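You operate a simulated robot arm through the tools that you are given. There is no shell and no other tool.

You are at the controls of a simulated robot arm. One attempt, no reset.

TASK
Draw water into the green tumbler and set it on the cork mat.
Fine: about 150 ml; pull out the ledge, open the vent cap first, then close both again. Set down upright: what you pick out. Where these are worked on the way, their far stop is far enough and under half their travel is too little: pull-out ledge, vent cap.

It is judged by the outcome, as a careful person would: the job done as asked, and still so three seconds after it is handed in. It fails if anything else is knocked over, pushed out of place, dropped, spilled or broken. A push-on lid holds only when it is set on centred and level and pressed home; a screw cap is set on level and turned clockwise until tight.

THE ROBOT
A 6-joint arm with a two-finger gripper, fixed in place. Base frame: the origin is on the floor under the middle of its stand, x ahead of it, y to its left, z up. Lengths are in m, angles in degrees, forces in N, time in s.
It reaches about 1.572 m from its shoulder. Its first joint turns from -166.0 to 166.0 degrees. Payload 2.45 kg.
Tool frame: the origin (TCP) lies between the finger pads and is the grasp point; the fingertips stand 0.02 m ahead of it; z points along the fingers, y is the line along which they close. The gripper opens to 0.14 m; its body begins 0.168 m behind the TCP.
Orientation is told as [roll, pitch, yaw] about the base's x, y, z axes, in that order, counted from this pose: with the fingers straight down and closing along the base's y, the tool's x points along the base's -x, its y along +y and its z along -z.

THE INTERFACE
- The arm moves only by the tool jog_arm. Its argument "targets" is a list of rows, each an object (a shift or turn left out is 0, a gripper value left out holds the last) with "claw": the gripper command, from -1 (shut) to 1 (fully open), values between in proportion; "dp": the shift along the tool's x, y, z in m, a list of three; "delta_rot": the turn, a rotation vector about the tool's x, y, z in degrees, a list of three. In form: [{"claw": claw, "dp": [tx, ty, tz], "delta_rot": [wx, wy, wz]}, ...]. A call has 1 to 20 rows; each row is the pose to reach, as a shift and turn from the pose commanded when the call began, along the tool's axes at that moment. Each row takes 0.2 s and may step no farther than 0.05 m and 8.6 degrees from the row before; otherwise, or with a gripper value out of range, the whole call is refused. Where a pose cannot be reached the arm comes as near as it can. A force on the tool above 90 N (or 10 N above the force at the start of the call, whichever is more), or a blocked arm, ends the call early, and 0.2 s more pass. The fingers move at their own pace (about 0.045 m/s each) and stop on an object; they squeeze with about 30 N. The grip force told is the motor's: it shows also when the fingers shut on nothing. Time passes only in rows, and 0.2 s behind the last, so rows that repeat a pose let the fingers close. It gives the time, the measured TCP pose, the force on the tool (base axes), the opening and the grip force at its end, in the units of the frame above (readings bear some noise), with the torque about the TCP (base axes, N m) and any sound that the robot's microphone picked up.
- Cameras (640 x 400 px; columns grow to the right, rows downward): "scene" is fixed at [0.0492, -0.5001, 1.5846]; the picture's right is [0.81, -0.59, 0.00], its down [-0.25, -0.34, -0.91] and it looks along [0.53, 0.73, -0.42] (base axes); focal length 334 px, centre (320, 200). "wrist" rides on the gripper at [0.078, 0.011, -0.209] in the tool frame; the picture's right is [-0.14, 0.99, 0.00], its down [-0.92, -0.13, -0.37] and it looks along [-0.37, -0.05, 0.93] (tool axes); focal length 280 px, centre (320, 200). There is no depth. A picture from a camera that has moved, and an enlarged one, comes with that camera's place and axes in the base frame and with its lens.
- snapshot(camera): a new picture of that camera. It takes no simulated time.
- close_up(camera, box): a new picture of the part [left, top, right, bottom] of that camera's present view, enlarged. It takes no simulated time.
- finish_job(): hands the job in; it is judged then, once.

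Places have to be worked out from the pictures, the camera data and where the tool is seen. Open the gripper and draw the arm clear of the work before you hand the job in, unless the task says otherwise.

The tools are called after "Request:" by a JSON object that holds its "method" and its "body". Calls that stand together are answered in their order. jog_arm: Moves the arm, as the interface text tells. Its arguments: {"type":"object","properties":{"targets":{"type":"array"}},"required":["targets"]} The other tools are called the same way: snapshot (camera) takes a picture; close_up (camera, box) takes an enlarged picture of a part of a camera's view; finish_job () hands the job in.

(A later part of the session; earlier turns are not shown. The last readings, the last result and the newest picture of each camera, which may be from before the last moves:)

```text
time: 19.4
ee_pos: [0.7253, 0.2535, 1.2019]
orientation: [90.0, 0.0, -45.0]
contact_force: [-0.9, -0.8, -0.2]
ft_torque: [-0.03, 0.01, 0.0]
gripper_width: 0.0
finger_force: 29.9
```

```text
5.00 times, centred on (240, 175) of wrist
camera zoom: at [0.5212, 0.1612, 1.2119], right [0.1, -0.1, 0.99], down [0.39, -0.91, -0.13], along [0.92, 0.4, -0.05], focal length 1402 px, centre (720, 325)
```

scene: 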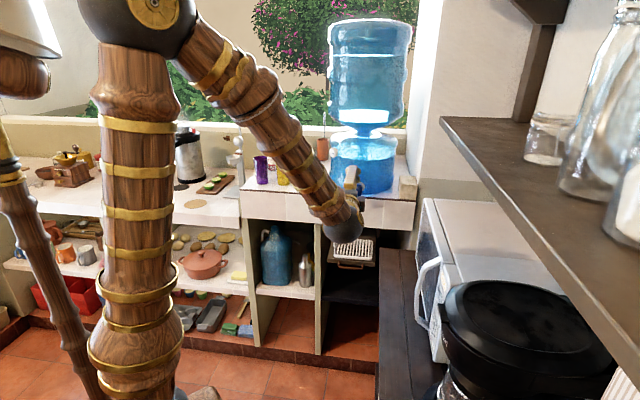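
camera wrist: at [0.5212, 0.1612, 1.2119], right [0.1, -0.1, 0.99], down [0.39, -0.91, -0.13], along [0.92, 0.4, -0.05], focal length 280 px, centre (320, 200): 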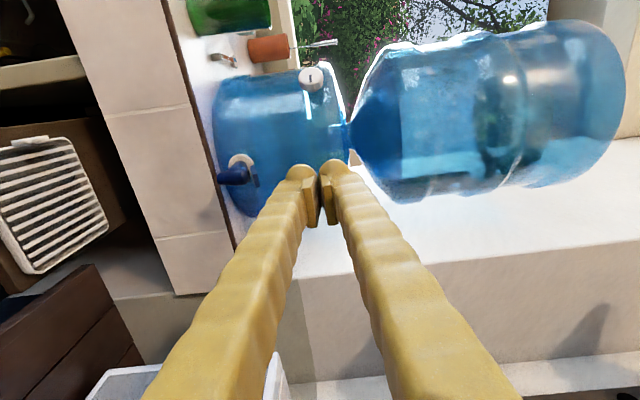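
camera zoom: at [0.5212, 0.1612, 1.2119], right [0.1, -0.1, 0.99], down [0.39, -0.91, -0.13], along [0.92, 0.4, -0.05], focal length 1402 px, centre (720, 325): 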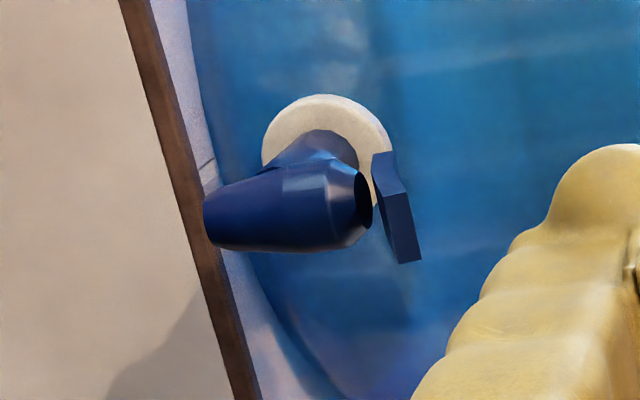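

The cap face triangulates to about (0.835, 0.496, 1.200) with its axis pointing along −x. I swing the hand to point along +x in front of the cap, opening to 6 cm.

Request:
{"method": "jog_arm", "body": {"targets": [{"dp": [0.027, 0, 0.0303], "delta_rot": [0, -7.5, 0], "claw": -0.15}, {"dp": [0.0537, 0, 0.0606], "delta_rot": [0, -15, 0]}, {"dp": [0.0805, 0, 0.091], "delta_rot": [0, -22.5, 0]}, {"dp": [0.1073, 0, 0.1213], "delta_rot": [0, -30, 0]}, {"dp": [0.134, 0, 0.1516], "delta_rot": [0, -37.5, 0]}, {"dp": [0.161, 0, 0.1819], "delta_rot": [0, -45, 0]}, {"dp": [0.161, 0, 0.1819], "delta_rot": [0, -45, 0]}]}}

Request:
{"method": "snapshot", "body": {"camera": "wrist"}}

Request:
{"method": "snapshot", "body": {"camera": "scene"}}

```text
time: 21.0
ee_pos: [0.7288, 0.324, 1.2022]
orientation: [90.0, 0.1, -57.6]
contact_force: [0.2, -0.5, -0.1]
ft_torque: [0.0, 0.03, -0.03]
gripper_width: 0.0596
finger_force: 0.1
out of reach, approached as far as the arm can: row 2, 3, 4, 5, 6, 7
```

```text
taken
camera wrist: at [0.5111, 0.2767, 1.2128], right [0.07, -0.12, 0.99], down [0.18, -0.97, -0.13], along [0.98, 0.19, -0.05], focal length 280 px, centre (320, 200)
```

wrist: 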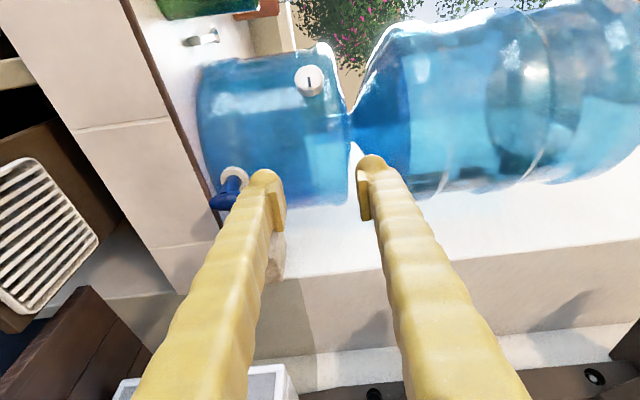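

```text
taken
```

scene: 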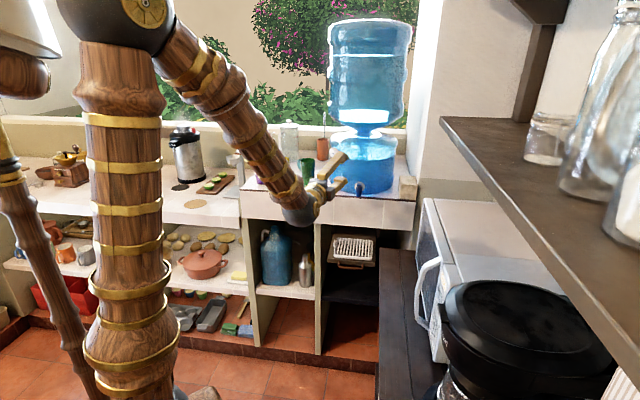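

The arm got stuck partway through the swing (near an inner limit). I try shifting sideways first, without turning, and then turn.

Request:
{"method": "jog_arm", "body": {"targets": [{"dp": [0.034, 0, 0.02]}, {"dp": [0.068, 0, 0.04]}, {"dp": [0.102, 0, 0.06]}, {"dp": [0.136, 0, 0.08]}]}}

```text
time: 22.0
ee_pos: [0.7533, 0.4234, 1.2186]
orientation: [88.9, -0.1, -52.1]
contact_force: [-0.1, 0.3, 0.1]
ft_torque: [-0.01, 0.01, 0.0]
gripper_width: 0.0592
finger_force: 0.0
out of reach, approached as far as the arm can: row 1, 2, 3, 4
```

Probably a wrist roll limit with this roll. I roll the tool about its own axis by −45° (towards the natural roll) and try turning the fingers toward +x again.

Request:
{"method": "jog_arm", "body": {"targets": [{"dp": [0, 0, -0.01], "delta_rot": [0, 0, -8]}, {"dp": [0, 0, -0.01], "delta_rot": [0, 0, -16]}, {"dp": [0, 0, -0.01], "delta_rot": [0, 0, -24]}, {"dp": [0, 0, -0.01], "delta_rot": [0, 0, -32]}, {"dp": [0, 0, -0.01], "delta_rot": [0, 0, -40]}]}}

```text
time: 23.2
ee_pos: [0.7425, 0.4152, 1.2183]
orientation: [88.6, -40.1, -51.3]
contact_force: [-0.3, -0.4, -0.2]
ft_torque: [-0.02, -0.01, -0.01]
gripper_width: 0.0599
finger_force: 0.1
```

That worked. Now I turn the fingers about the vertical by −38.7° to point along +x while moving to 7 cm in front of the cap.

Request:
{"method": "jog_arm", "body": {"targets": [{"dp": [0.0103, 0.004, 0.0129], "delta_rot": [4.98, -5.92, 0]}, {"dp": [0.0205, 0.008, 0.0258], "delta_rot": [9.96, -11.84, 0]}, {"dp": [0.0308, 0.0119, 0.0388], "delta_rot": [14.94, -17.76, 0]}, {"dp": [0.041, 0.0159, 0.0517], "delta_rot": [19.92, -23.68, 0]}, {"dp": [0.0513, 0.0199, 0.0646], "delta_rot": [24.9, -29.6, 0]}, {"dp": [0.0513, 0.0199, 0.0646], "delta_rot": [24.9, -29.6, 0]}]}}

Request:
{"method": "snapshot", "body": {"camera": "wrist"}}

Request:
{"method": "snapshot", "body": {"camera": "scene"}}

```text
time: 24.6
ee_pos: [0.7424, 0.416, 1.2187]
orientation: [88.6, -39.9, -51.3]
contact_force: [0.7, -0.4, 0.3]
ft_torque: [0.02, 0.03, -0.02]
gripper_width: 0.0596
finger_force: 0.1
out of reach, approached as far as the arm can: row 1, 2, 3, 4, 5, 6
```

```text
taken
camera wrist: at [0.5356, 0.3397, 1.1809], right [-0.31, 0.43, 0.85], down [0.2, -0.84, 0.5], along [0.93, 0.32, 0.18], focal length 280 px, centre (320, 200)
```

wrist: 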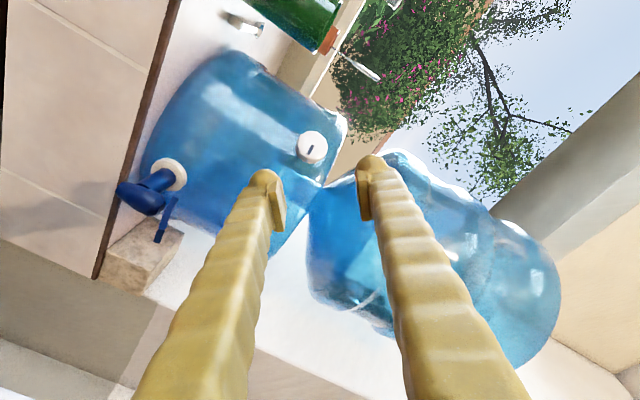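

```text
taken
```

scene: 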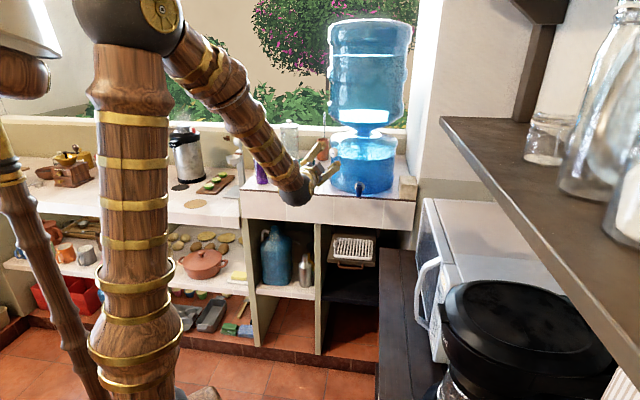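

The relative azimuth of the fingers to the arm is stuck at a forearm-roll limit in this wrist configuration. I back out: retract upward while turning the fingers straight down again, so I can re-enter in the other wrist configuration.

Request:
{"method": "jog_arm", "body": {"targets": [{"dp": [-0.0126, 0.0108, -0.0168], "delta_rot": [6.1, 5.13, 0]}, {"dp": [-0.0252, 0.0216, -0.0335], "delta_rot": [12.2, 10.26, 0]}, {"dp": [-0.0378, 0.0323, -0.0503], "delta_rot": [18.3, 15.39, 0]}, {"dp": [-0.0504, 0.0431, -0.0671], "delta_rot": [24.4, 20.52, 0]}, {"dp": [-0.063, 0.0539, -0.0839], "delta_rot": [30.5, 25.65, 0]}, {"dp": [-0.0756, 0.0647, -0.1006], "delta_rot": [36.6, 30.78, 0]}, {"dp": [-0.0882, 0.0755, -0.1174], "delta_rot": [42.7, 35.91, 0]}, {"dp": [-0.1008, 0.0863, -0.1342], "delta_rot": [48.8, 41.04, 0]}, {"dp": [-0.1134, 0.097, -0.151], "delta_rot": [54.9, 46.17, 0]}, {"dp": [-0.126, 0.1078, -0.1677], "delta_rot": [61, 51.3, 0]}, {"dp": [-0.1386, 0.1186, -0.1845], "delta_rot": [67.1, 56.43, 0]}]}}

Request:
{"method": "snapshot", "body": {"camera": "scene"}}

```text
time: 27.0
ee_pos: [0.6178, 0.278, 1.4056]
orientation: [0.8, -0.8, -12.2]
contact_force: [-1.1, -0.4, 0.7]
ft_torque: [0.04, -0.05, 0.01]
gripper_width: 0.0592
finger_force: 0.0
out of reach, approached as far as the arm can: row 4
```

```text
taken
```

scene: 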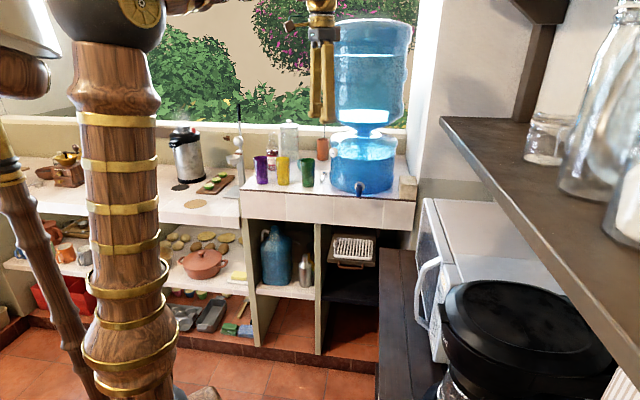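

Fingers are straight down again (yaw −12°). Now I tilt them up purely within the arm's own vertical plane (azimuth ≈24°) so the forearm does not roll over.

Request:
{"method": "jog_arm", "body": {"targets": [{"dp": [-0.0106, 0.0078, 0.0095], "delta_rot": [-4.7, -6.5, 0]}, {"dp": [-0.0212, 0.0157, 0.019], "delta_rot": [-9.4, -12.9, 0]}, {"dp": [-0.0318, 0.0235, 0.0286], "delta_rot": [-14.2, -19.4, 0]}, {"dp": [-0.0424, 0.0313, 0.0382], "delta_rot": [-18.9, -25.8, 0]}, {"dp": [-0.053, 0.0392, 0.0477], "delta_rot": [-23.6, -32.3, 0]}, {"dp": [-0.0637, 0.047, 0.0573], "delta_rot": [-28.4, -38.7, 0]}, {"dp": [-0.0743, 0.0549, 0.0668], "delta_rot": [-33.1, -45.2, 0]}, {"dp": [-0.0849, 0.0627, 0.0764], "delta_rot": [-37.8, -51.6, 0]}, {"dp": [-0.0955, 0.0705, 0.0859], "delta_rot": [-42.6, -58.1, 0]}, {"dp": [-0.1061, 0.0784, 0.0955], "delta_rot": [-47.3, -64.6, 0]}, {"dp": [-0.1167, 0.0862, 0.105], "delta_rot": [-52, -71, 0]}]}}

Request:
{"method": "snapshot", "body": {"camera": "scene"}}

Request:
{"method": "snapshot", "body": {"camera": "wrist"}}

```text
time: 29.4
ee_pos: [0.7519, 0.3385, 1.3022]
orientation: [88.8, -53.4, -64.9]
contact_force: [0.6, -0.8, 0.8]
ft_torque: [-0.02, 0.05, 0.02]
gripper_width: 0.0596
finger_force: 0.0
```

```text
taken
```

scene: 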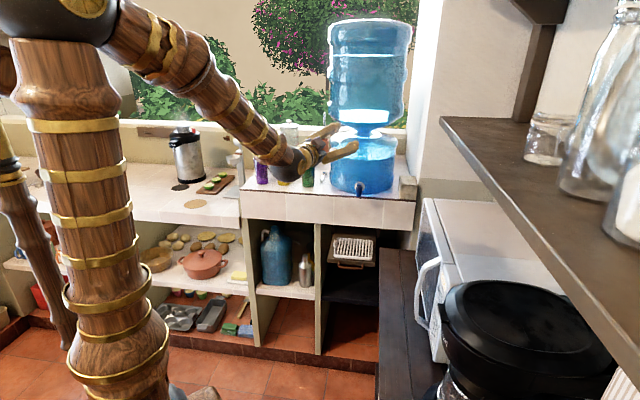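

```text
taken
camera wrist: at [0.538, 0.3054, 1.2489], right [-0.28, 0.65, 0.7], down [-0.06, -0.74, 0.67], along [0.96, 0.14, 0.25], focal length 280 px, centre (320, 200)
```

wrist: 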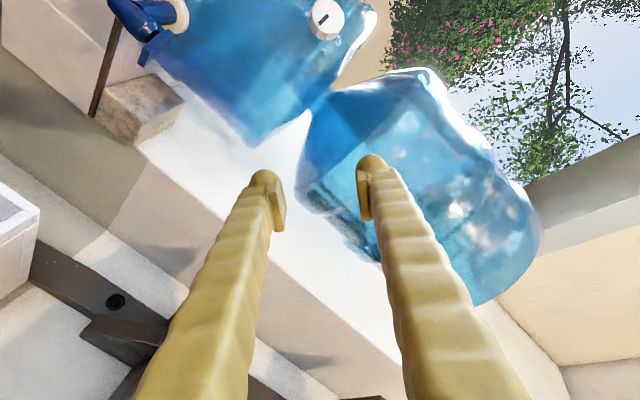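

That configuration works. Now I turn to point along +x and move to 8 cm in front of the cap.

Request:
{"method": "jog_arm", "body": {"targets": [{"dp": [0.0332, 0.0106, 0.0139], "delta_rot": [3.9, -3.2, 0]}, {"dp": [0.0664, 0.0212, 0.0278], "delta_rot": [7.8, -6.4, 0]}, {"dp": [0.0995, 0.0317, 0.0417], "delta_rot": [11.7, -9.5, 0]}, {"dp": [0.1327, 0.0423, 0.0556], "delta_rot": [15.6, -12.7, 0]}, {"dp": [0.1659, 0.0529, 0.0695], "delta_rot": [19.45, -15.9, 0]}, {"dp": [0.1659, 0.0529, 0.0695], "delta_rot": [19.45, -15.9, 0]}]}}

Request:
{"method": "snapshot", "body": {"camera": "wrist"}}

Request:
{"method": "snapshot", "body": {"camera": "scene"}}

```text
time: 30.8
ee_pos: [0.7573, 0.4971, 1.1988]
orientation: [90.7, -53.5, -91.6]
contact_force: [-0.1, 0.7, 0.0]
ft_torque: [0.01, -0.02, -0.04]
gripper_width: 0.0594
finger_force: 0.1
```

```text
taken
camera wrist: at [0.5506, 0.5564, 1.141], right [0.01, 0.71, 0.7], down [-0.39, -0.64, 0.66], along [0.92, -0.28, 0.27], focal length 280 px, centre (320, 200)
```

wrist: 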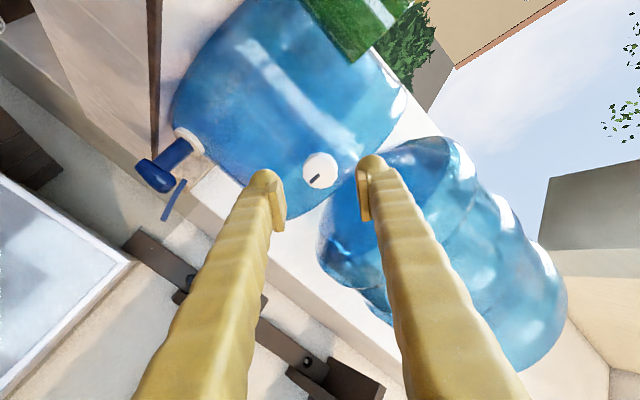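

```text
taken
```

scene: 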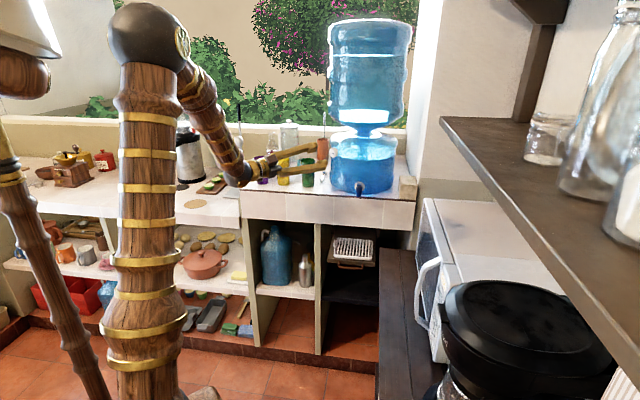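

I'm in front of the cap. I zoom to refine the cap's place relative to the finger axis.

Request:
{"method": "close_up", "body": {"camera": "wrist", "box": [270, 130, 370, 220]}}

Request:
{"method": "close_up", "body": {"camera": "scene", "box": [240, 120, 360, 200]}}

```text
4.44 times, centred on (320, 175) of wrist
camera zoom: at [0.5506, 0.5564, 1.141], right [0.01, 0.71, 0.7], down [-0.39, -0.64, 0.66], along [0.92, -0.28, 0.27], focal length 1246 px, centre (320, 311)
```

zoom: 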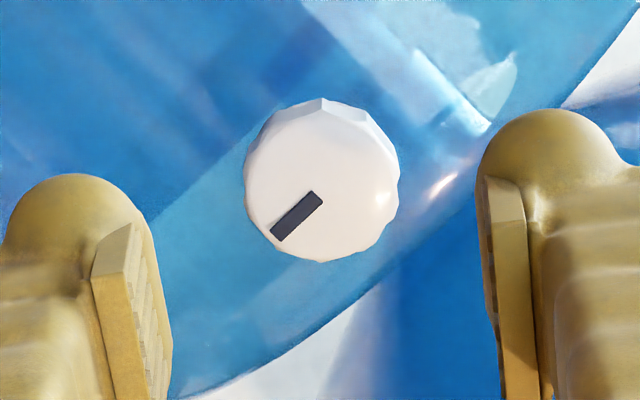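

```text
5.00 times, centred on (300, 160) of scene
camera zoom: at [0.0492, -0.5001, 1.5846], right [0.81, -0.59, 0.0], down [-0.25, -0.34, -0.91], along [0.53, 0.73, -0.42], focal length 1671 px, centre (420, 400)
```

zoom: 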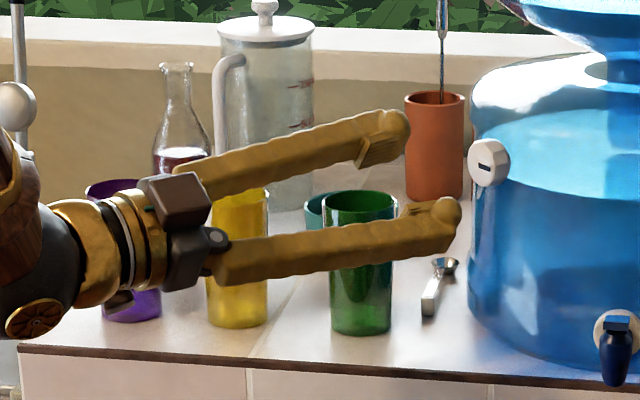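

The cap face centre is at about (0.835, 0.492, 1.203); I correct the small offsets and advance so the pads straddle the cap, then close.

Request:
{"method": "jog_arm", "body": {"targets": [{"dp": [-0.0045, 0, 0.01], "delta_rot": [-0.87, 1.5, 0]}, {"dp": [-0.0045, 0, 0.04], "delta_rot": [-0.87, 1.5, 0]}, {"dp": [-0.0045, 0, 0.06], "delta_rot": [-0.87, 1.5, 0]}, {"dp": [-0.0045, 0, 0.069], "delta_rot": [-0.87, 1.5, 0]}, {"dp": [-0.0045, 0, 0.069], "delta_rot": [-0.87, 1.5, 0]}]}}

Request:
{"method": "close_up", "body": {"camera": "wrist", "box": [240, 110, 400, 240]}}

Request:
{"method": "close_up", "body": {"camera": "scene", "box": [270, 110, 370, 190]}}

```text
time: 32.0
ee_pos: [0.8249, 0.4927, 1.2042]
orientation: [89.5, -53.3, -88.9]
contact_force: [-0.2, 0.3, -1.0]
ft_torque: [0.02, -0.01, 0.0]
gripper_width: 0.0596
finger_force: 0.0
```

```text
3.08 times, centred on (320, 175) of wrist
camera zoom: at [0.6157, 0.5457, 1.1485], right [0.0, 0.71, 0.7], down [-0.36, -0.65, 0.67], along [0.93, -0.25, 0.26], focal length 863 px, centre (320, 277)
```

zoom: 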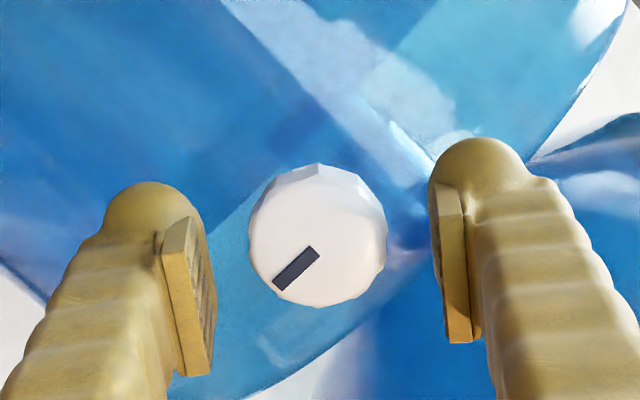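

```text
5.00 times, centred on (320, 150) of scene
camera zoom: at [0.0492, -0.5001, 1.5846], right [0.81, -0.59, 0.0], down [-0.25, -0.34, -0.91], along [0.53, 0.73, -0.42], focal length 1671 px, centre (320, 450)
```

zoom: 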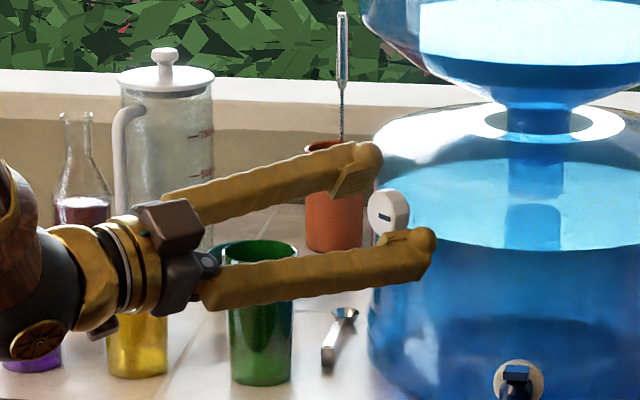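

Combining scene and wrist rays puts the cap axis 3.7 mm off along tool x and its face 11 mm ahead; I correct by that, go 5 mm deeper, and close on the cap.

Request:
{"method": "jog_arm", "body": {"targets": [{"dp": [0.0037, 0, 0.005]}, {"dp": [0.0037, 0, 0.005]}, {"dp": [0.0037, 0, 0.005], "claw": -1}, {"dp": [0.0037, 0, 0.005]}, {"dp": [0.0037, 0, 0.005]}, {"dp": [0.0037, 0, 0.005]}, {"dp": [0.0037, 0, 0.005]}]}}

Request:
{"method": "close_up", "body": {"camera": "wrist", "box": [240, 110, 400, 240]}}

Request:
{"method": "close_up", "body": {"camera": "scene", "box": [290, 120, 370, 180]}}

```text
time: 33.6
ee_pos: [0.8303, 0.4954, 1.2003]
orientation: [89.6, -53.3, -89.1]
contact_force: [1.5, -1.5, 1.2]
ft_torque: [0.01, 0.01, 0.0]
gripper_width: 0.0346
finger_force: 45.0
```

```text
3.08 times, centred on (320, 175) of wrist
camera zoom: at [0.6207, 0.548, 1.1455], right [0.0, 0.71, 0.7], down [-0.36, -0.65, 0.67], along [0.93, -0.25, 0.26], focal length 863 px, centre (320, 277)
```

zoom: 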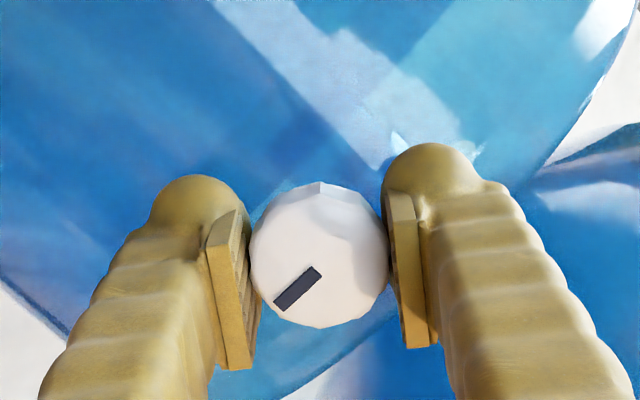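

```text
6.67 times, centred on (330, 150) of scene
camera zoom: at [0.0492, -0.5001, 1.5846], right [0.81, -0.59, 0.0], down [-0.25, -0.34, -0.91], along [0.53, 0.73, -0.42], focal length 2228 px, centre (253, 533)
```

zoom: 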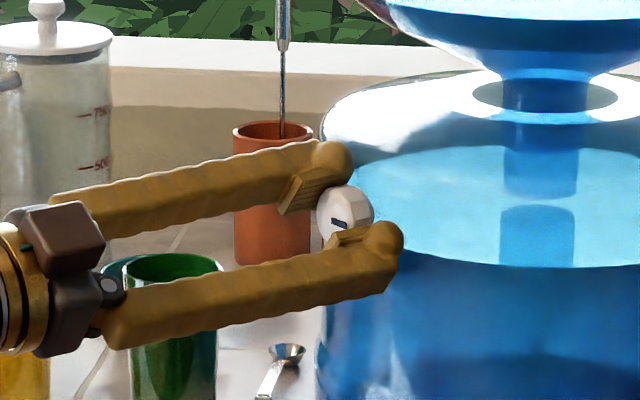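

The cap is gripped (34.6 mm, 45 N) with no side load. I turn it counter-clockwise (negative about tool z), first 24°, to feel whether it gives.

Request:
{"method": "jog_arm", "body": {"targets": [{"delta_rot": [0, 0, -8], "claw": -1}, {"delta_rot": [0, 0, -16]}, {"delta_rot": [0, 0, -24]}, {"delta_rot": [0, 0, -24]}]}}

Request:
{"method": "close_up", "body": {"camera": "wrist", "box": [240, 110, 400, 240]}}

```text
time: 34.6
ee_pos: [0.8293, 0.4948, 1.2001]
orientation: [88.6, -77.6, -87.9]
contact_force: [-13.7, 0.0, -4.8]
ft_torque: [0.02, 0.07, 0.06]
gripper_width: 0.0347
finger_force: 44.4
```

```text
3.08 times, centred on (320, 175) of wrist
camera zoom: at [0.6209, 0.5203, 1.128], right [-0.01, 0.94, 0.35], down [-0.36, -0.33, 0.87], along [0.93, -0.12, 0.34], focal length 863 px, centre (320, 277)
```

zoom: 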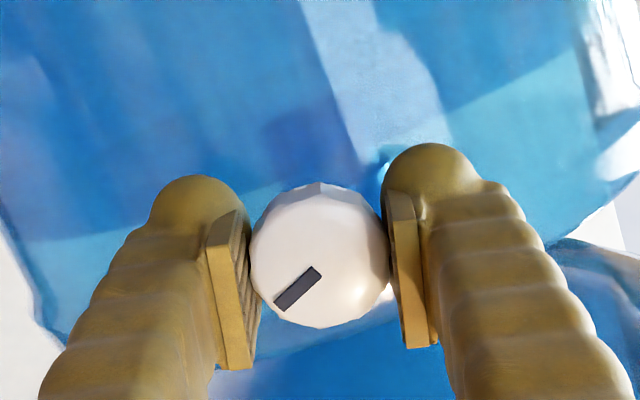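

The cap turns with the hand (the mark keeps its place between the fingers). I continue counter-clockwise, yielding 1 mm outward.

Request:
{"method": "jog_arm", "body": {"targets": [{"dp": [0, 0, -0.001], "delta_rot": [0, 0, -8], "claw": -1}, {"dp": [0, 0, -0.001], "delta_rot": [0, 0, -16]}, {"dp": [0, 0, -0.001], "delta_rot": [0, 0, -24]}, {"dp": [0, 0, -0.001], "delta_rot": [0, 0, -32]}, {"dp": [0, 0, -0.001], "delta_rot": [0, 0, -40]}, {"dp": [0, 0, -0.001], "delta_rot": [0, 0, -40]}]}}

Request:
{"method": "close_up", "body": {"camera": "wrist", "box": [240, 110, 400, 240]}}

```text
time: 36.0
ee_pos: [0.83, 0.4957, 1.201]
orientation: [-89.5, -62.5, 90.0]
contact_force: [28.3, 6.1, 2.7]
ft_torque: [-0.01, -0.06, 0.09]
gripper_width: 0.0346
finger_force: 44.8
```

```text
3.08 times, centred on (320, 175) of wrist
camera zoom: at [0.6213, 0.4668, 1.1274], right [-0.01, 0.94, -0.34], down [-0.37, 0.31, 0.88], along [0.93, 0.13, 0.34], focal length 863 px, centre (320, 277)
```

zoom: 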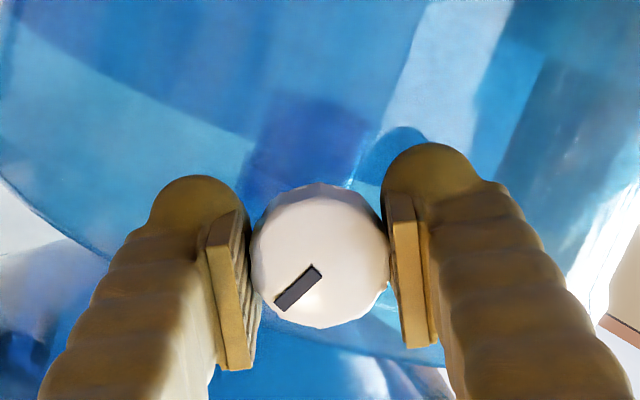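

64° turned so far and still following, no stop. The pull reading says the cap does not move outward, so I give back 1 mm and go on turning.

Request:
{"method": "jog_arm", "body": {"targets": [{"dp": [0, 0, 0.0007], "delta_rot": [0, 0, -8], "claw": -1}, {"dp": [0, 0, 0.0007], "delta_rot": [0, 0, -16]}, {"dp": [0, 0, 0.0007], "delta_rot": [0, 0, -24]}, {"dp": [0, 0, 0.0007], "delta_rot": [0, 0, -32]}, {"dp": [0, 0, 0.0007], "delta_rot": [0, 0, -40]}, {"dp": [0, 0, 0.0007], "delta_rot": [0, 0, -40]}]}}

Request:
{"method": "close_up", "body": {"camera": "wrist", "box": [240, 110, 400, 240]}}

Request:
{"method": "close_up", "body": {"camera": "scene", "box": [290, 120, 370, 180]}}

```text
time: 37.4
ee_pos: [0.8292, 0.4945, 1.1998]
orientation: [-89.6, -22.5, 90.6]
contact_force: [-3.7, 5.4, -4.8]
ft_torque: [0.01, 0.05, 0.17]
gripper_width: 0.0346
finger_force: 45.1
```

```text
3.08 times, centred on (320, 175) of wrist
camera zoom: at [0.6219, 0.4253, 1.1618], right [-0.01, 0.51, -0.86], down [-0.37, 0.8, 0.47], along [0.93, 0.33, 0.18], focal length 863 px, centre (320, 277)
```

zoom: 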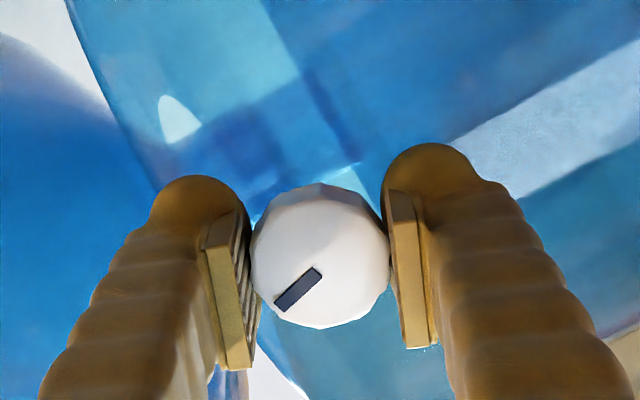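

```text
6.67 times, centred on (330, 150) of scene
camera zoom: at [0.0492, -0.5001, 1.5846], right [0.81, -0.59, 0.0], down [-0.25, -0.34, -0.91], along [0.53, 0.73, -0.42], focal length 2228 px, centre (253, 533)
```

zoom: 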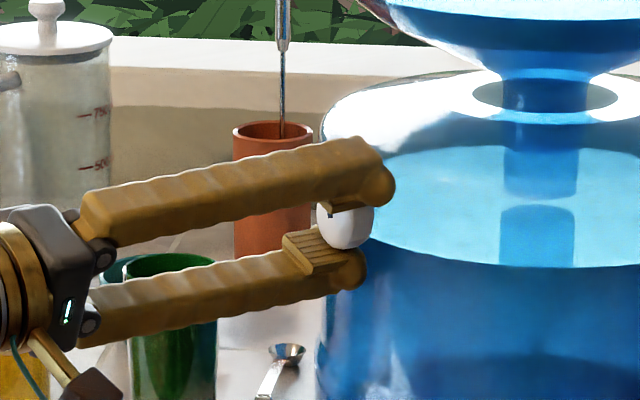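

104° and still free. I continue another 48°.

Request:
{"method": "jog_arm", "body": {"targets": [{"delta_rot": [0, 0, -8], "claw": -1}, {"delta_rot": [0, 0, -16]}, {"delta_rot": [0, 0, -24]}, {"delta_rot": [0, 0, -32]}, {"delta_rot": [0, 0, -40]}, {"delta_rot": [0, 0, -48]}, {"delta_rot": [0, 0, -48]}]}}

Request:
{"method": "close_up", "body": {"camera": "wrist", "box": [240, 110, 400, 240]}}

Request:
{"method": "snapshot", "body": {"camera": "scene"}}

```text
time: 39.0
ee_pos: [0.8318, 0.4945, 1.2007]
orientation: [-89.7, 25.7, 90.8]
contact_force: [6.1, -7.5, -18.8]
ft_torque: [0.69, -0.22, -0.4]
gripper_width: 0.0345
finger_force: 45.3
```

```text
3.08 times, centred on (320, 175) of wrist
camera zoom: at [0.6232, 0.4174, 1.2258], right [0.0, -0.3, -0.95], down [-0.38, 0.88, -0.28], along [0.93, 0.36, -0.12], focal length 863 px, centre (320, 277)
```

zoom: 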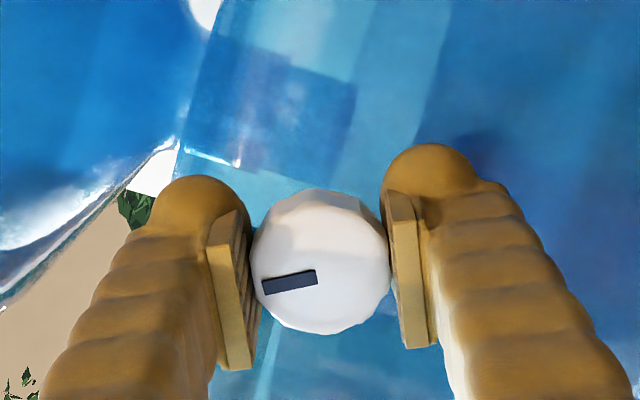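

```text
taken
```

scene: 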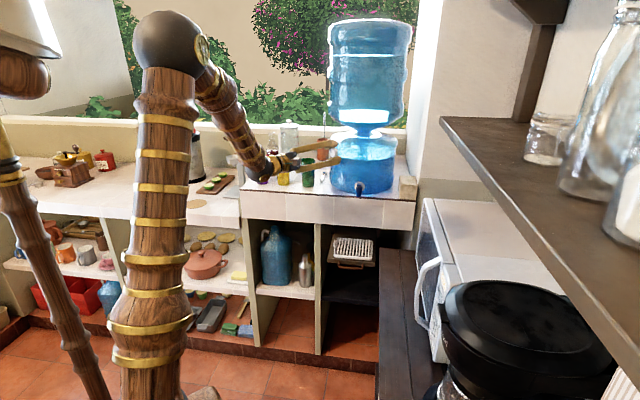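

The mark slipped ~25° between the pads and torque rose to 0.7 N m, so the cap has met its open stop after roughly 125°. I release it and draw straight back.

Request:
{"method": "jog_arm", "body": {"targets": [{"claw": -0.2}, {"claw": -0.2}, {"claw": -0.2}, {"dp": [0, 0, -0.03]}, {"dp": [0, 0, -0.07]}, {"dp": [0, 0, -0.11]}]}}

Request:
{"method": "snapshot", "body": {"camera": "wrist"}}

Request:
{"method": "close_up", "body": {"camera": "scene", "box": [290, 120, 370, 180]}}

```text
time: 40.4
ee_pos: [0.7193, 0.4929, 1.2018]
orientation: [-89.7, 25.5, 90.7]
contact_force: [0.2, -0.2, -0.1]
ft_torque: [0.01, -0.01, -0.01]
gripper_width: 0.056
finger_force: 0.1
```

```text
taken
camera wrist: at [0.5117, 0.4155, 1.2271], right [0.0, -0.3, -0.95], down [-0.38, 0.88, -0.28], along [0.93, 0.36, -0.12], focal length 280 px, centre (320, 200)
```

wrist: 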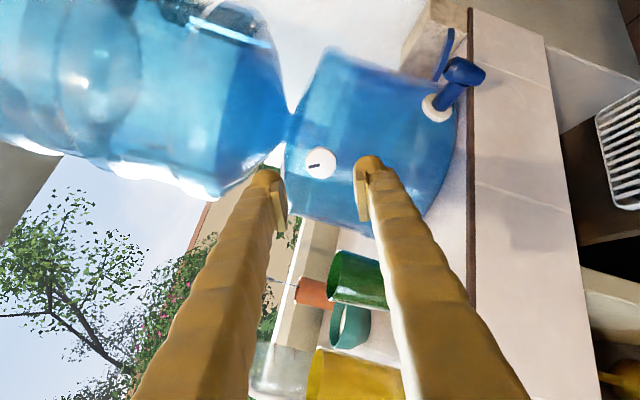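

```text
6.67 times, centred on (330, 150) of scene
camera zoom: at [0.0492, -0.5001, 1.5846], right [0.81, -0.59, 0.0], down [-0.25, -0.34, -0.91], along [0.53, 0.73, -0.42], focal length 2228 px, centre (253, 533)
```

zoom: 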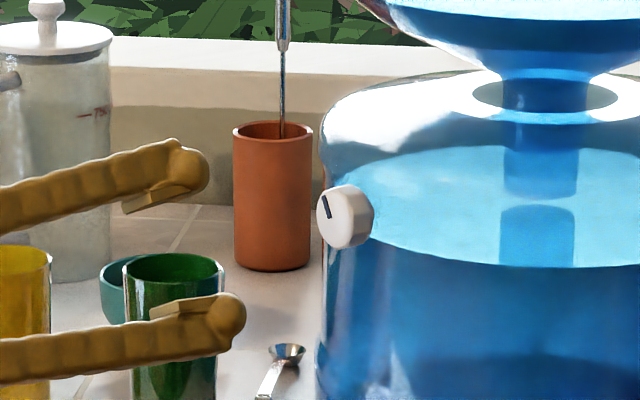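

The cap mark now points to upper left, about 120° from before: open. From this side I get a good look at the spigot lever.

Request:
{"method": "close_up", "body": {"camera": "wrist", "box": [400, 10, 500, 140]}}

Request:
{"method": "close_up", "body": {"camera": "wrist", "box": [290, 220, 450, 400]}}

```text
3.08 times, centred on (450, 75) of wrist
camera zoom: at [0.5117, 0.4155, 1.2271], right [0.0, -0.3, -0.95], down [-0.38, 0.88, -0.28], along [0.93, 0.36, -0.12], focal length 863 px, centre (-80, 585)
```

zoom: 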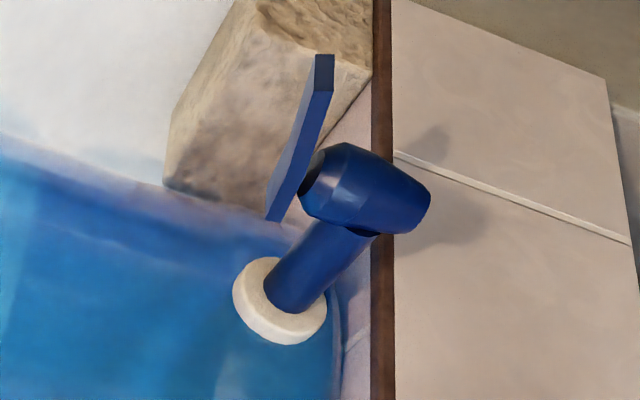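

```text
2.22 times, centred on (370, 310) of wrist
camera zoom: at [0.5117, 0.4155, 1.2271], right [0.0, -0.3, -0.95], down [-0.38, 0.88, -0.28], along [0.93, 0.36, -0.12], focal length 623 px, centre (209, -44)
```

zoom: 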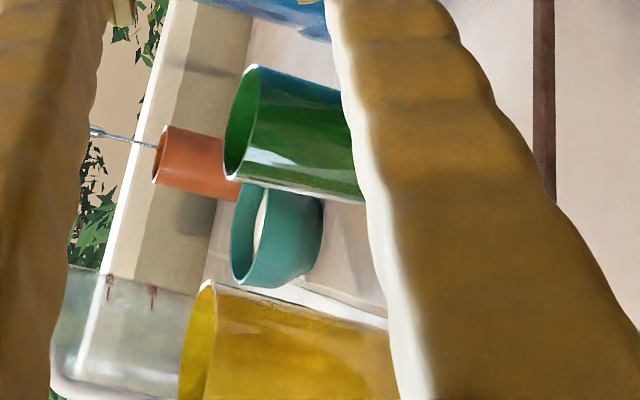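

The lever is a tilted plate above the spout, its outer end at about q=0.818, z=1.12. Now for the tumbler: I roll the hand back (+115°) so it closes horizontally.

Request:
{"method": "jog_arm", "body": {"targets": [{"delta_rot": [0, 0, 8.25]}, {"delta_rot": [0, 0, 16.5]}, {"delta_rot": [0, 0, 24.75]}, {"delta_rot": [0, 0, 33]}, {"delta_rot": [0, 0, 41.25]}, {"delta_rot": [0, 0, 49.5]}, {"delta_rot": [0, 0, 57.75]}, {"delta_rot": [0, 0, 66]}, {"delta_rot": [0, 0, 74.25]}, {"delta_rot": [0, 0, 82.5]}, {"delta_rot": [0, 0, 90.75]}, {"delta_rot": [0, 0, 99]}, {"delta_rot": [0, 0, 107.25]}, {"delta_rot": [0, 0, 115.5]}]}}

```text
time: 43.4
ee_pos: [0.7211, 0.4946, 1.2027]
orientation: [27.9, -89.8, -27.3]
contact_force: [0.4, 0.3, 0.4]
ft_torque: [0.02, 0.02, 0.01]
gripper_width: 0.056
finger_force: 0.1
```

Now I swing to face the counter (45°) and lower to z≈1.10 in front of the green tumbler (at about (0.788, 0.606)).

Request:
{"method": "jog_arm", "body": {"targets": [{"dp": [0.01, 0.003, -0.02], "delta_rot": [-7.4, 0, 0], "claw": 0.03}, {"dp": [0.03, 0.006, -0.029], "delta_rot": [-14.8, 0, 0]}, {"dp": [0.05, 0.009, -0.029], "delta_rot": [-22.2, 0, 0]}, {"dp": [0.07, 0.012, -0.029], "delta_rot": [-29.6, 0, 0]}, {"dp": [0.09, 0.0155, -0.029], "delta_rot": [-37, 0, 0]}, {"dp": [0.103, 0.0155, -0.029], "delta_rot": [-44.4, 0, 0]}, {"dp": [0.103, 0.0155, -0.029], "delta_rot": [-44.4, 0, 0]}]}}

Request:
{"method": "snapshot", "body": {"camera": "wrist"}}

Request:
{"method": "close_up", "body": {"camera": "scene", "box": [220, 110, 360, 230]}}

```text
time: 45.0
ee_pos: [0.691, 0.5088, 1.0991]
orientation: [56.7, -89.7, -11.8]
contact_force: [-1.0, 0.0, -0.3]
ft_torque: [0.04, -0.01, -0.06]
gripper_width: 0.0722
finger_force: 0.0
```

```text
taken
camera wrist: at [0.5349, 0.3686, 1.0214], right [-0.7, 0.7, 0.14], down [-0.16, -0.35, 0.92], along [0.7, 0.62, 0.36], focal length 280 px, centre (320, 200)
```

wrist: 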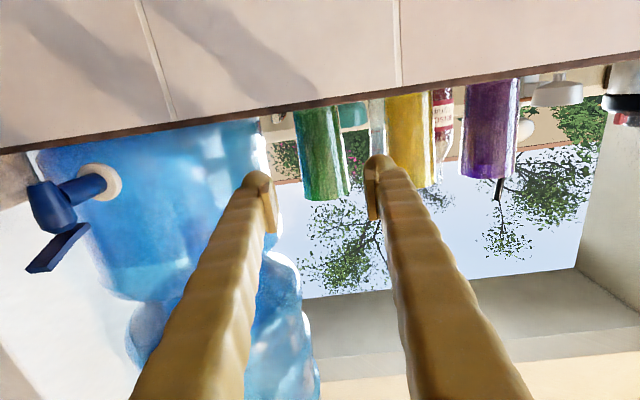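

```text
3.33 times, centred on (290, 170) of scene
camera zoom: at [0.0492, -0.5001, 1.5846], right [0.81, -0.59, 0.0], down [-0.25, -0.34, -0.91], along [0.53, 0.73, -0.42], focal length 1114 px, centre (420, 300)
```

zoom: 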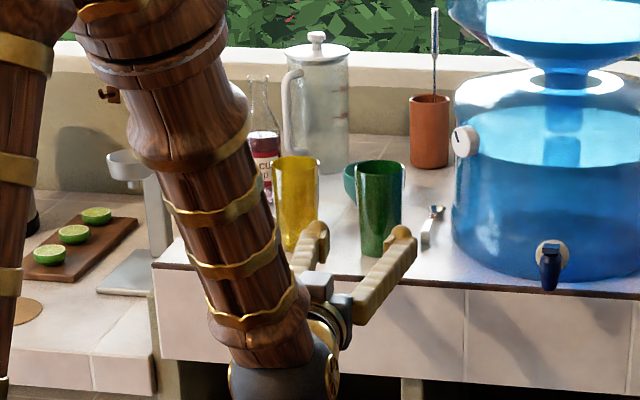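

Request:
{"method": "close_up", "body": {"camera": "wrist", "box": [240, 80, 420, 230]}}

```text
2.67 times, centred on (330, 155) of wrist
camera zoom: at [0.5349, 0.3686, 1.0214], right [-0.7, 0.7, 0.14], down [-0.16, -0.35, 0.92], along [0.7, 0.62, 0.36], focal length 748 px, centre (293, 320)
```

zoom: 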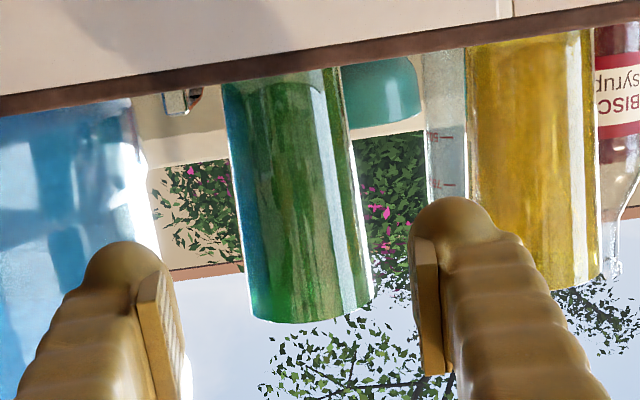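

The tumbler is centred between the pads within ~2 mm. I advance 0.137 m so it sits at the TCP.

Request:
{"method": "jog_arm", "body": {"targets": [{"dp": [0, 0.002, 0.04]}, {"dp": [0, 0.002, 0.08]}, {"dp": [0, 0.002, 0.11]}, {"dp": [0, 0.002, 0.13]}, {"dp": [0, 0.002, 0.135]}, {"dp": [0, 0.002, 0.135]}]}}

Request:
{"method": "snapshot", "body": {"camera": "wrist"}}

Request:
{"method": "close_up", "body": {"camera": "scene", "box": [240, 130, 360, 210]}}

```text
time: 46.4
ee_pos: [0.7847, 0.6075, 1.0976]
orientation: [54.0, -89.7, -9.0]
contact_force: [1.4, 0.0, 0.8]
ft_torque: [-0.01, 0.05, 0.02]
gripper_width: 0.0721
finger_force: 0.0
```

```text
taken
camera wrist: at [0.6294, 0.4673, 1.0208], right [-0.7, 0.7, 0.14], down [-0.17, -0.35, 0.92], along [0.7, 0.62, 0.36], focal length 280 px, centre (320, 200)
```

wrist: 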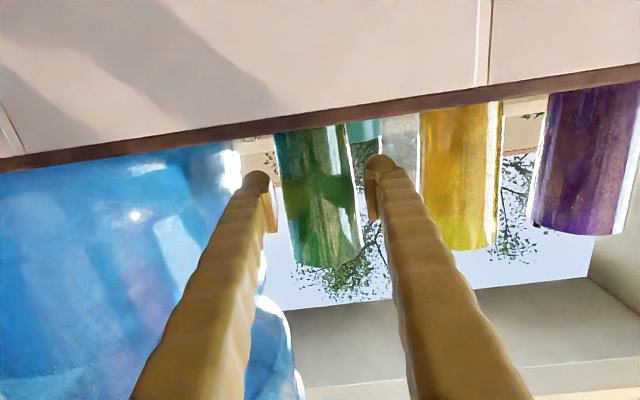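

```text
5.00 times, centred on (300, 170) of scene
camera zoom: at [0.0492, -0.5001, 1.5846], right [0.81, -0.59, 0.0], down [-0.25, -0.34, -0.91], along [0.53, 0.73, -0.42], focal length 1671 px, centre (420, 350)
```

zoom: 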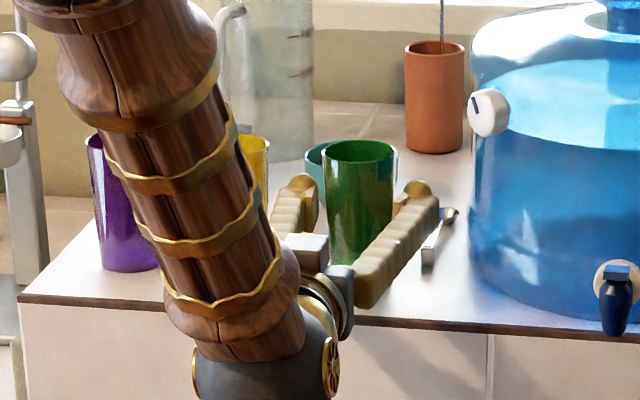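

The tumbler is centred between the pads at TCP depth. I close on it.

Request:
{"method": "jog_arm", "body": {"targets": [{"claw": -1}, {"claw": -1}, {"claw": -1}, {"claw": -1}]}}

Request:
{"method": "close_up", "body": {"camera": "wrist", "box": [220, 100, 420, 280]}}

```text
time: 47.4
ee_pos: [0.7852, 0.6073, 1.0981]
orientation: [55.0, -89.7, -10.0]
contact_force: [0.4, 0.7, 1.2]
ft_torque: [0.08, 0.0, -0.02]
gripper_width: 0.0566
finger_force: 29.8
```

```text
2.22 times, centred on (320, 190) of wrist
camera zoom: at [0.6293, 0.4671, 1.0209], right [-0.7, 0.7, 0.14], down [-0.17, -0.35, 0.92], along [0.7, 0.62, 0.36], focal length 623 px, centre (320, 222)
```

zoom: 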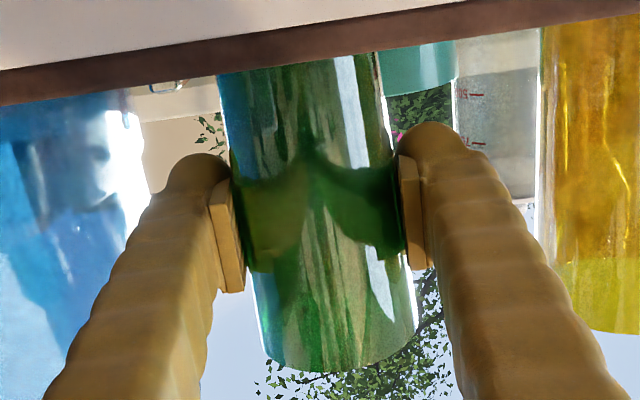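

The tumbler is held (56.6 mm, 30 N). I lift it 6 cm straight up.

Request:
{"method": "jog_arm", "body": {"targets": [{"dp": [-0.015, 0, 0], "claw": -1}, {"dp": [-0.035, 0, 0]}, {"dp": [-0.06, 0, 0]}, {"dp": [-0.06, 0, 0]}]}}

Request:
{"method": "snapshot", "body": {"camera": "wrist"}}

Request:
{"method": "close_up", "body": {"camera": "scene", "box": [220, 100, 380, 220]}}

```text
time: 48.4
ee_pos: [0.7848, 0.6083, 1.1575]
orientation: [55.5, -89.6, -10.7]
contact_force: [0.0, 0.0, -1.2]
ft_torque: [-0.02, 0.0, 0.03]
gripper_width: 0.0566
finger_force: 29.8
```

```text
taken
camera wrist: at [0.6287, 0.4679, 1.081], right [-0.7, 0.7, 0.14], down [-0.17, -0.35, 0.92], along [0.7, 0.62, 0.36], focal length 280 px, centre (320, 200)
```

wrist: 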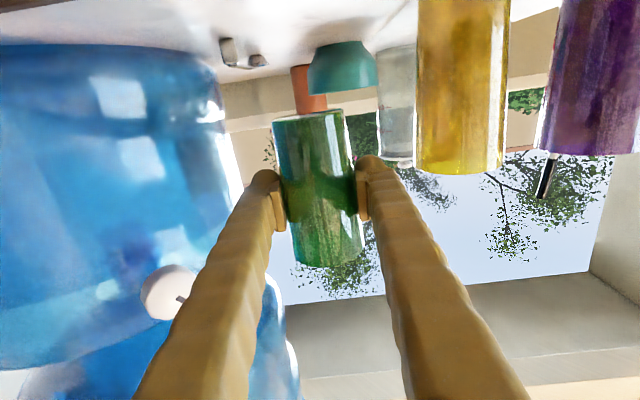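

```text
3.33 times, centred on (300, 160) of scene
camera zoom: at [0.0492, -0.5001, 1.5846], right [0.81, -0.59, 0.0], down [-0.25, -0.34, -0.91], along [0.53, 0.73, -0.42], focal length 1114 px, centre (387, 333)
```

zoom: 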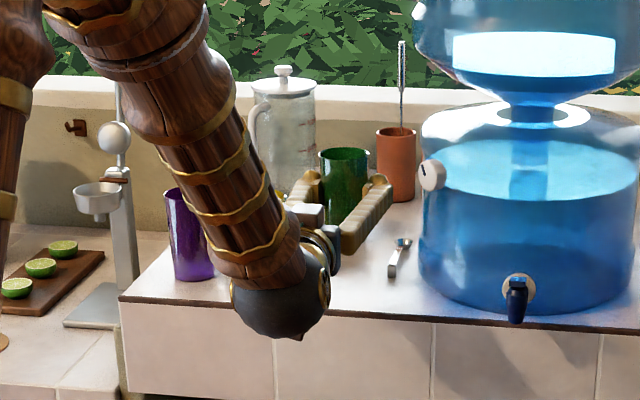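

Lifted cleanly. I retract it from the counter and carry it to the right, in front of the spigot, at this height.

Request:
{"method": "jog_arm", "body": {"targets": [{"dp": [0, 0, -0.04], "claw": -1}, {"dp": [0, 0, -0.085]}, {"dp": [0, 0, -0.13]}, {"dp": [0, 0, -0.175]}, {"dp": [0, -0.035, -0.205]}, {"dp": [0, -0.075, -0.225]}, {"dp": [0, -0.115, -0.245]}, {"dp": [0, -0.155, -0.26]}, {"dp": [0, -0.195, -0.265]}, {"dp": [0, -0.2235, -0.265]}, {"dp": [0, -0.2235, -0.265]}]}}

Request:
{"method": "snapshot", "body": {"camera": "wrist"}}

Request:
{"method": "snapshot", "body": {"camera": "scene"}}

```text
time: 50.8
ee_pos: [0.7567, 0.261, 1.1587]
orientation: [51.7, -89.6, -6.9]
contact_force: [-0.2, -0.7, -2.8]
ft_torque: [-0.05, 0.04, 0.01]
gripper_width: 0.0566
finger_force: 30.2
```

```text
taken
camera wrist: at [0.6005, 0.1204, 1.0811], right [-0.7, 0.7, 0.14], down [-0.17, -0.35, 0.92], along [0.7, 0.62, 0.36], focal length 280 px, centre (320, 200)
```

wrist: 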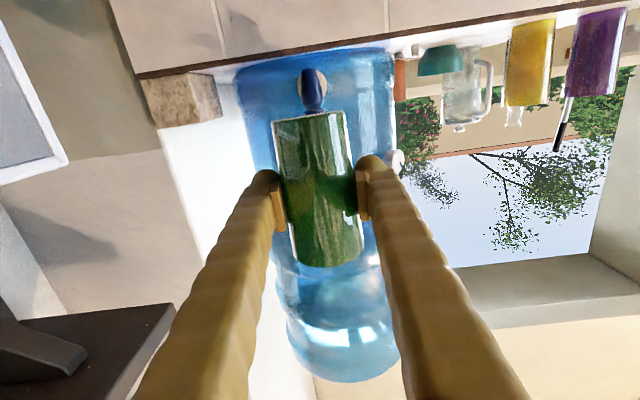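

```text
taken
```

scene: 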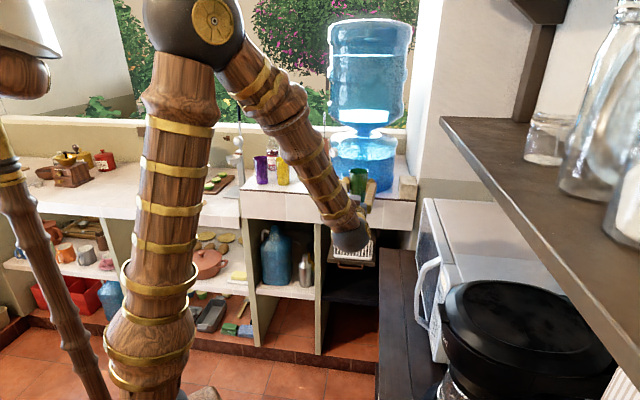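

Now I check the lateral alignment of tumbler and spout before lowering.

Request:
{"method": "close_up", "body": {"camera": "wrist", "box": [260, 50, 380, 140]}}

```text
4.44 times, centred on (320, 95) of wrist
camera zoom: at [0.6005, 0.1204, 1.0811], right [-0.7, 0.7, 0.14], down [-0.17, -0.35, 0.92], along [0.7, 0.62, 0.36], focal length 1246 px, centre (320, 667)
```

zoom: 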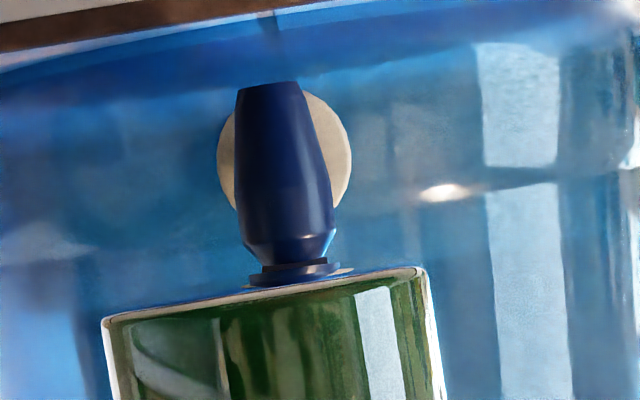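

Spout outlet solves to q≈0.849, p≈0.352, z≈1.06; the tumbler is at p=0.3505. I lower to just above grate level while still in front of it.

Request:
{"method": "jog_arm", "body": {"targets": [{"dp": [0.045, 0, 0], "claw": -1}, {"dp": [0.09, 0, 0]}, {"dp": [0.135, -0.0015, 0]}, {"dp": [0.18, -0.0015, 0]}, {"dp": [0.21, -0.0015, 0]}, {"dp": [0.226, -0.0015, 0]}, {"dp": [0.226, -0.0015, 0]}]}}

Request:
{"method": "snapshot", "body": {"camera": "wrist"}}

Request:
{"method": "snapshot", "body": {"camera": "scene"}}

```text
time: 52.4
ee_pos: [0.7552, 0.2622, 0.9326]
orientation: [55.0, -89.8, -10.0]
contact_force: [0.7, 0.3, -1.4]
ft_torque: [0.02, -0.01, 0.03]
gripper_width: 0.0566
finger_force: 29.9
```

```text
taken
camera wrist: at [0.5993, 0.1213, 0.855], right [-0.7, 0.7, 0.14], down [-0.17, -0.35, 0.92], along [0.7, 0.62, 0.36], focal length 280 px, centre (320, 200)
```

wrist: 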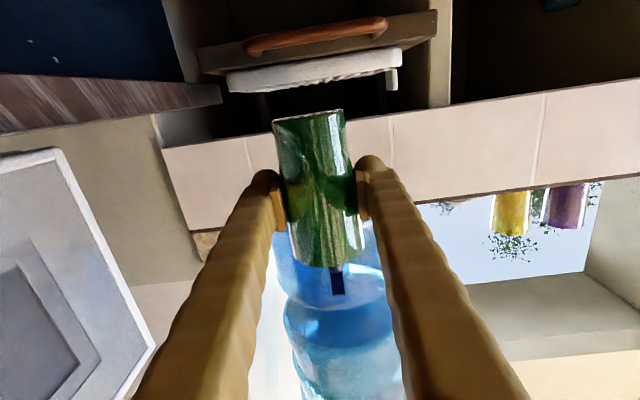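

```text
taken
```

scene: 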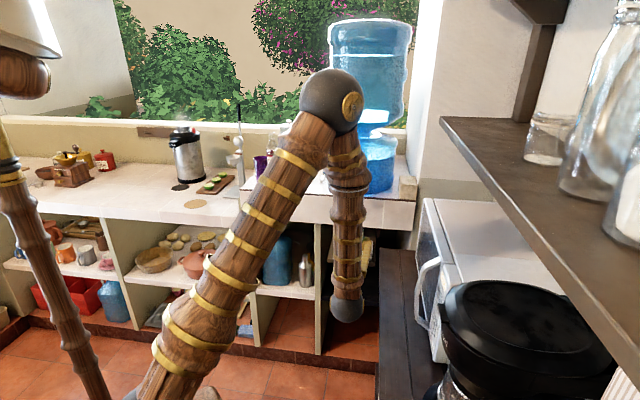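

The grate top computes to z≈0.85 and the tumbler base is at ≈0.874, so it clears. I move in 0.13 m under the spout.

Request:
{"method": "jog_arm", "body": {"targets": [{"dp": [0, 0, 0.04], "claw": -1}, {"dp": [0, 0, 0.08]}, {"dp": [0, 0, 0.11]}, {"dp": [0, 0, 0.129]}, {"dp": [0, 0, 0.129]}]}}

Request:
{"method": "snapshot", "body": {"camera": "wrist"}}

Request:
{"method": "close_up", "body": {"camera": "scene", "box": [320, 150, 420, 290]}}

```text
time: 53.6
ee_pos: [0.8461, 0.3519, 0.9326]
orientation: [52.6, -89.7, -7.6]
contact_force: [-0.2, -0.3, -1.2]
ft_torque: [-0.01, -0.01, 0.0]
gripper_width: 0.0565
finger_force: 30.0
```

```text
taken
camera wrist: at [0.6908, 0.2117, 0.855], right [-0.7, 0.7, 0.14], down [-0.17, -0.35, 0.92], along [0.7, 0.62, 0.36], focal length 280 px, centre (320, 200)
```

wrist: 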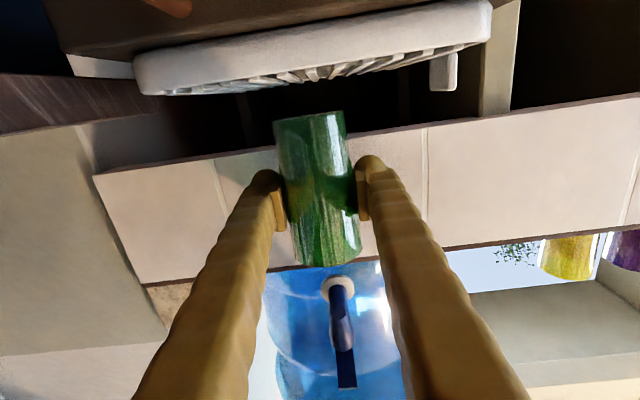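

```text
2.86 times, centred on (370, 220) of scene
camera zoom: at [0.0492, -0.5001, 1.5846], right [0.81, -0.59, 0.0], down [-0.25, -0.34, -0.91], along [0.53, 0.73, -0.42], focal length 955 px, centre (177, 143)
```

zoom: 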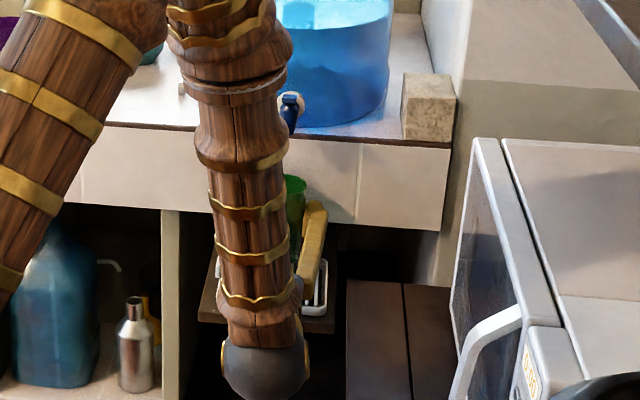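

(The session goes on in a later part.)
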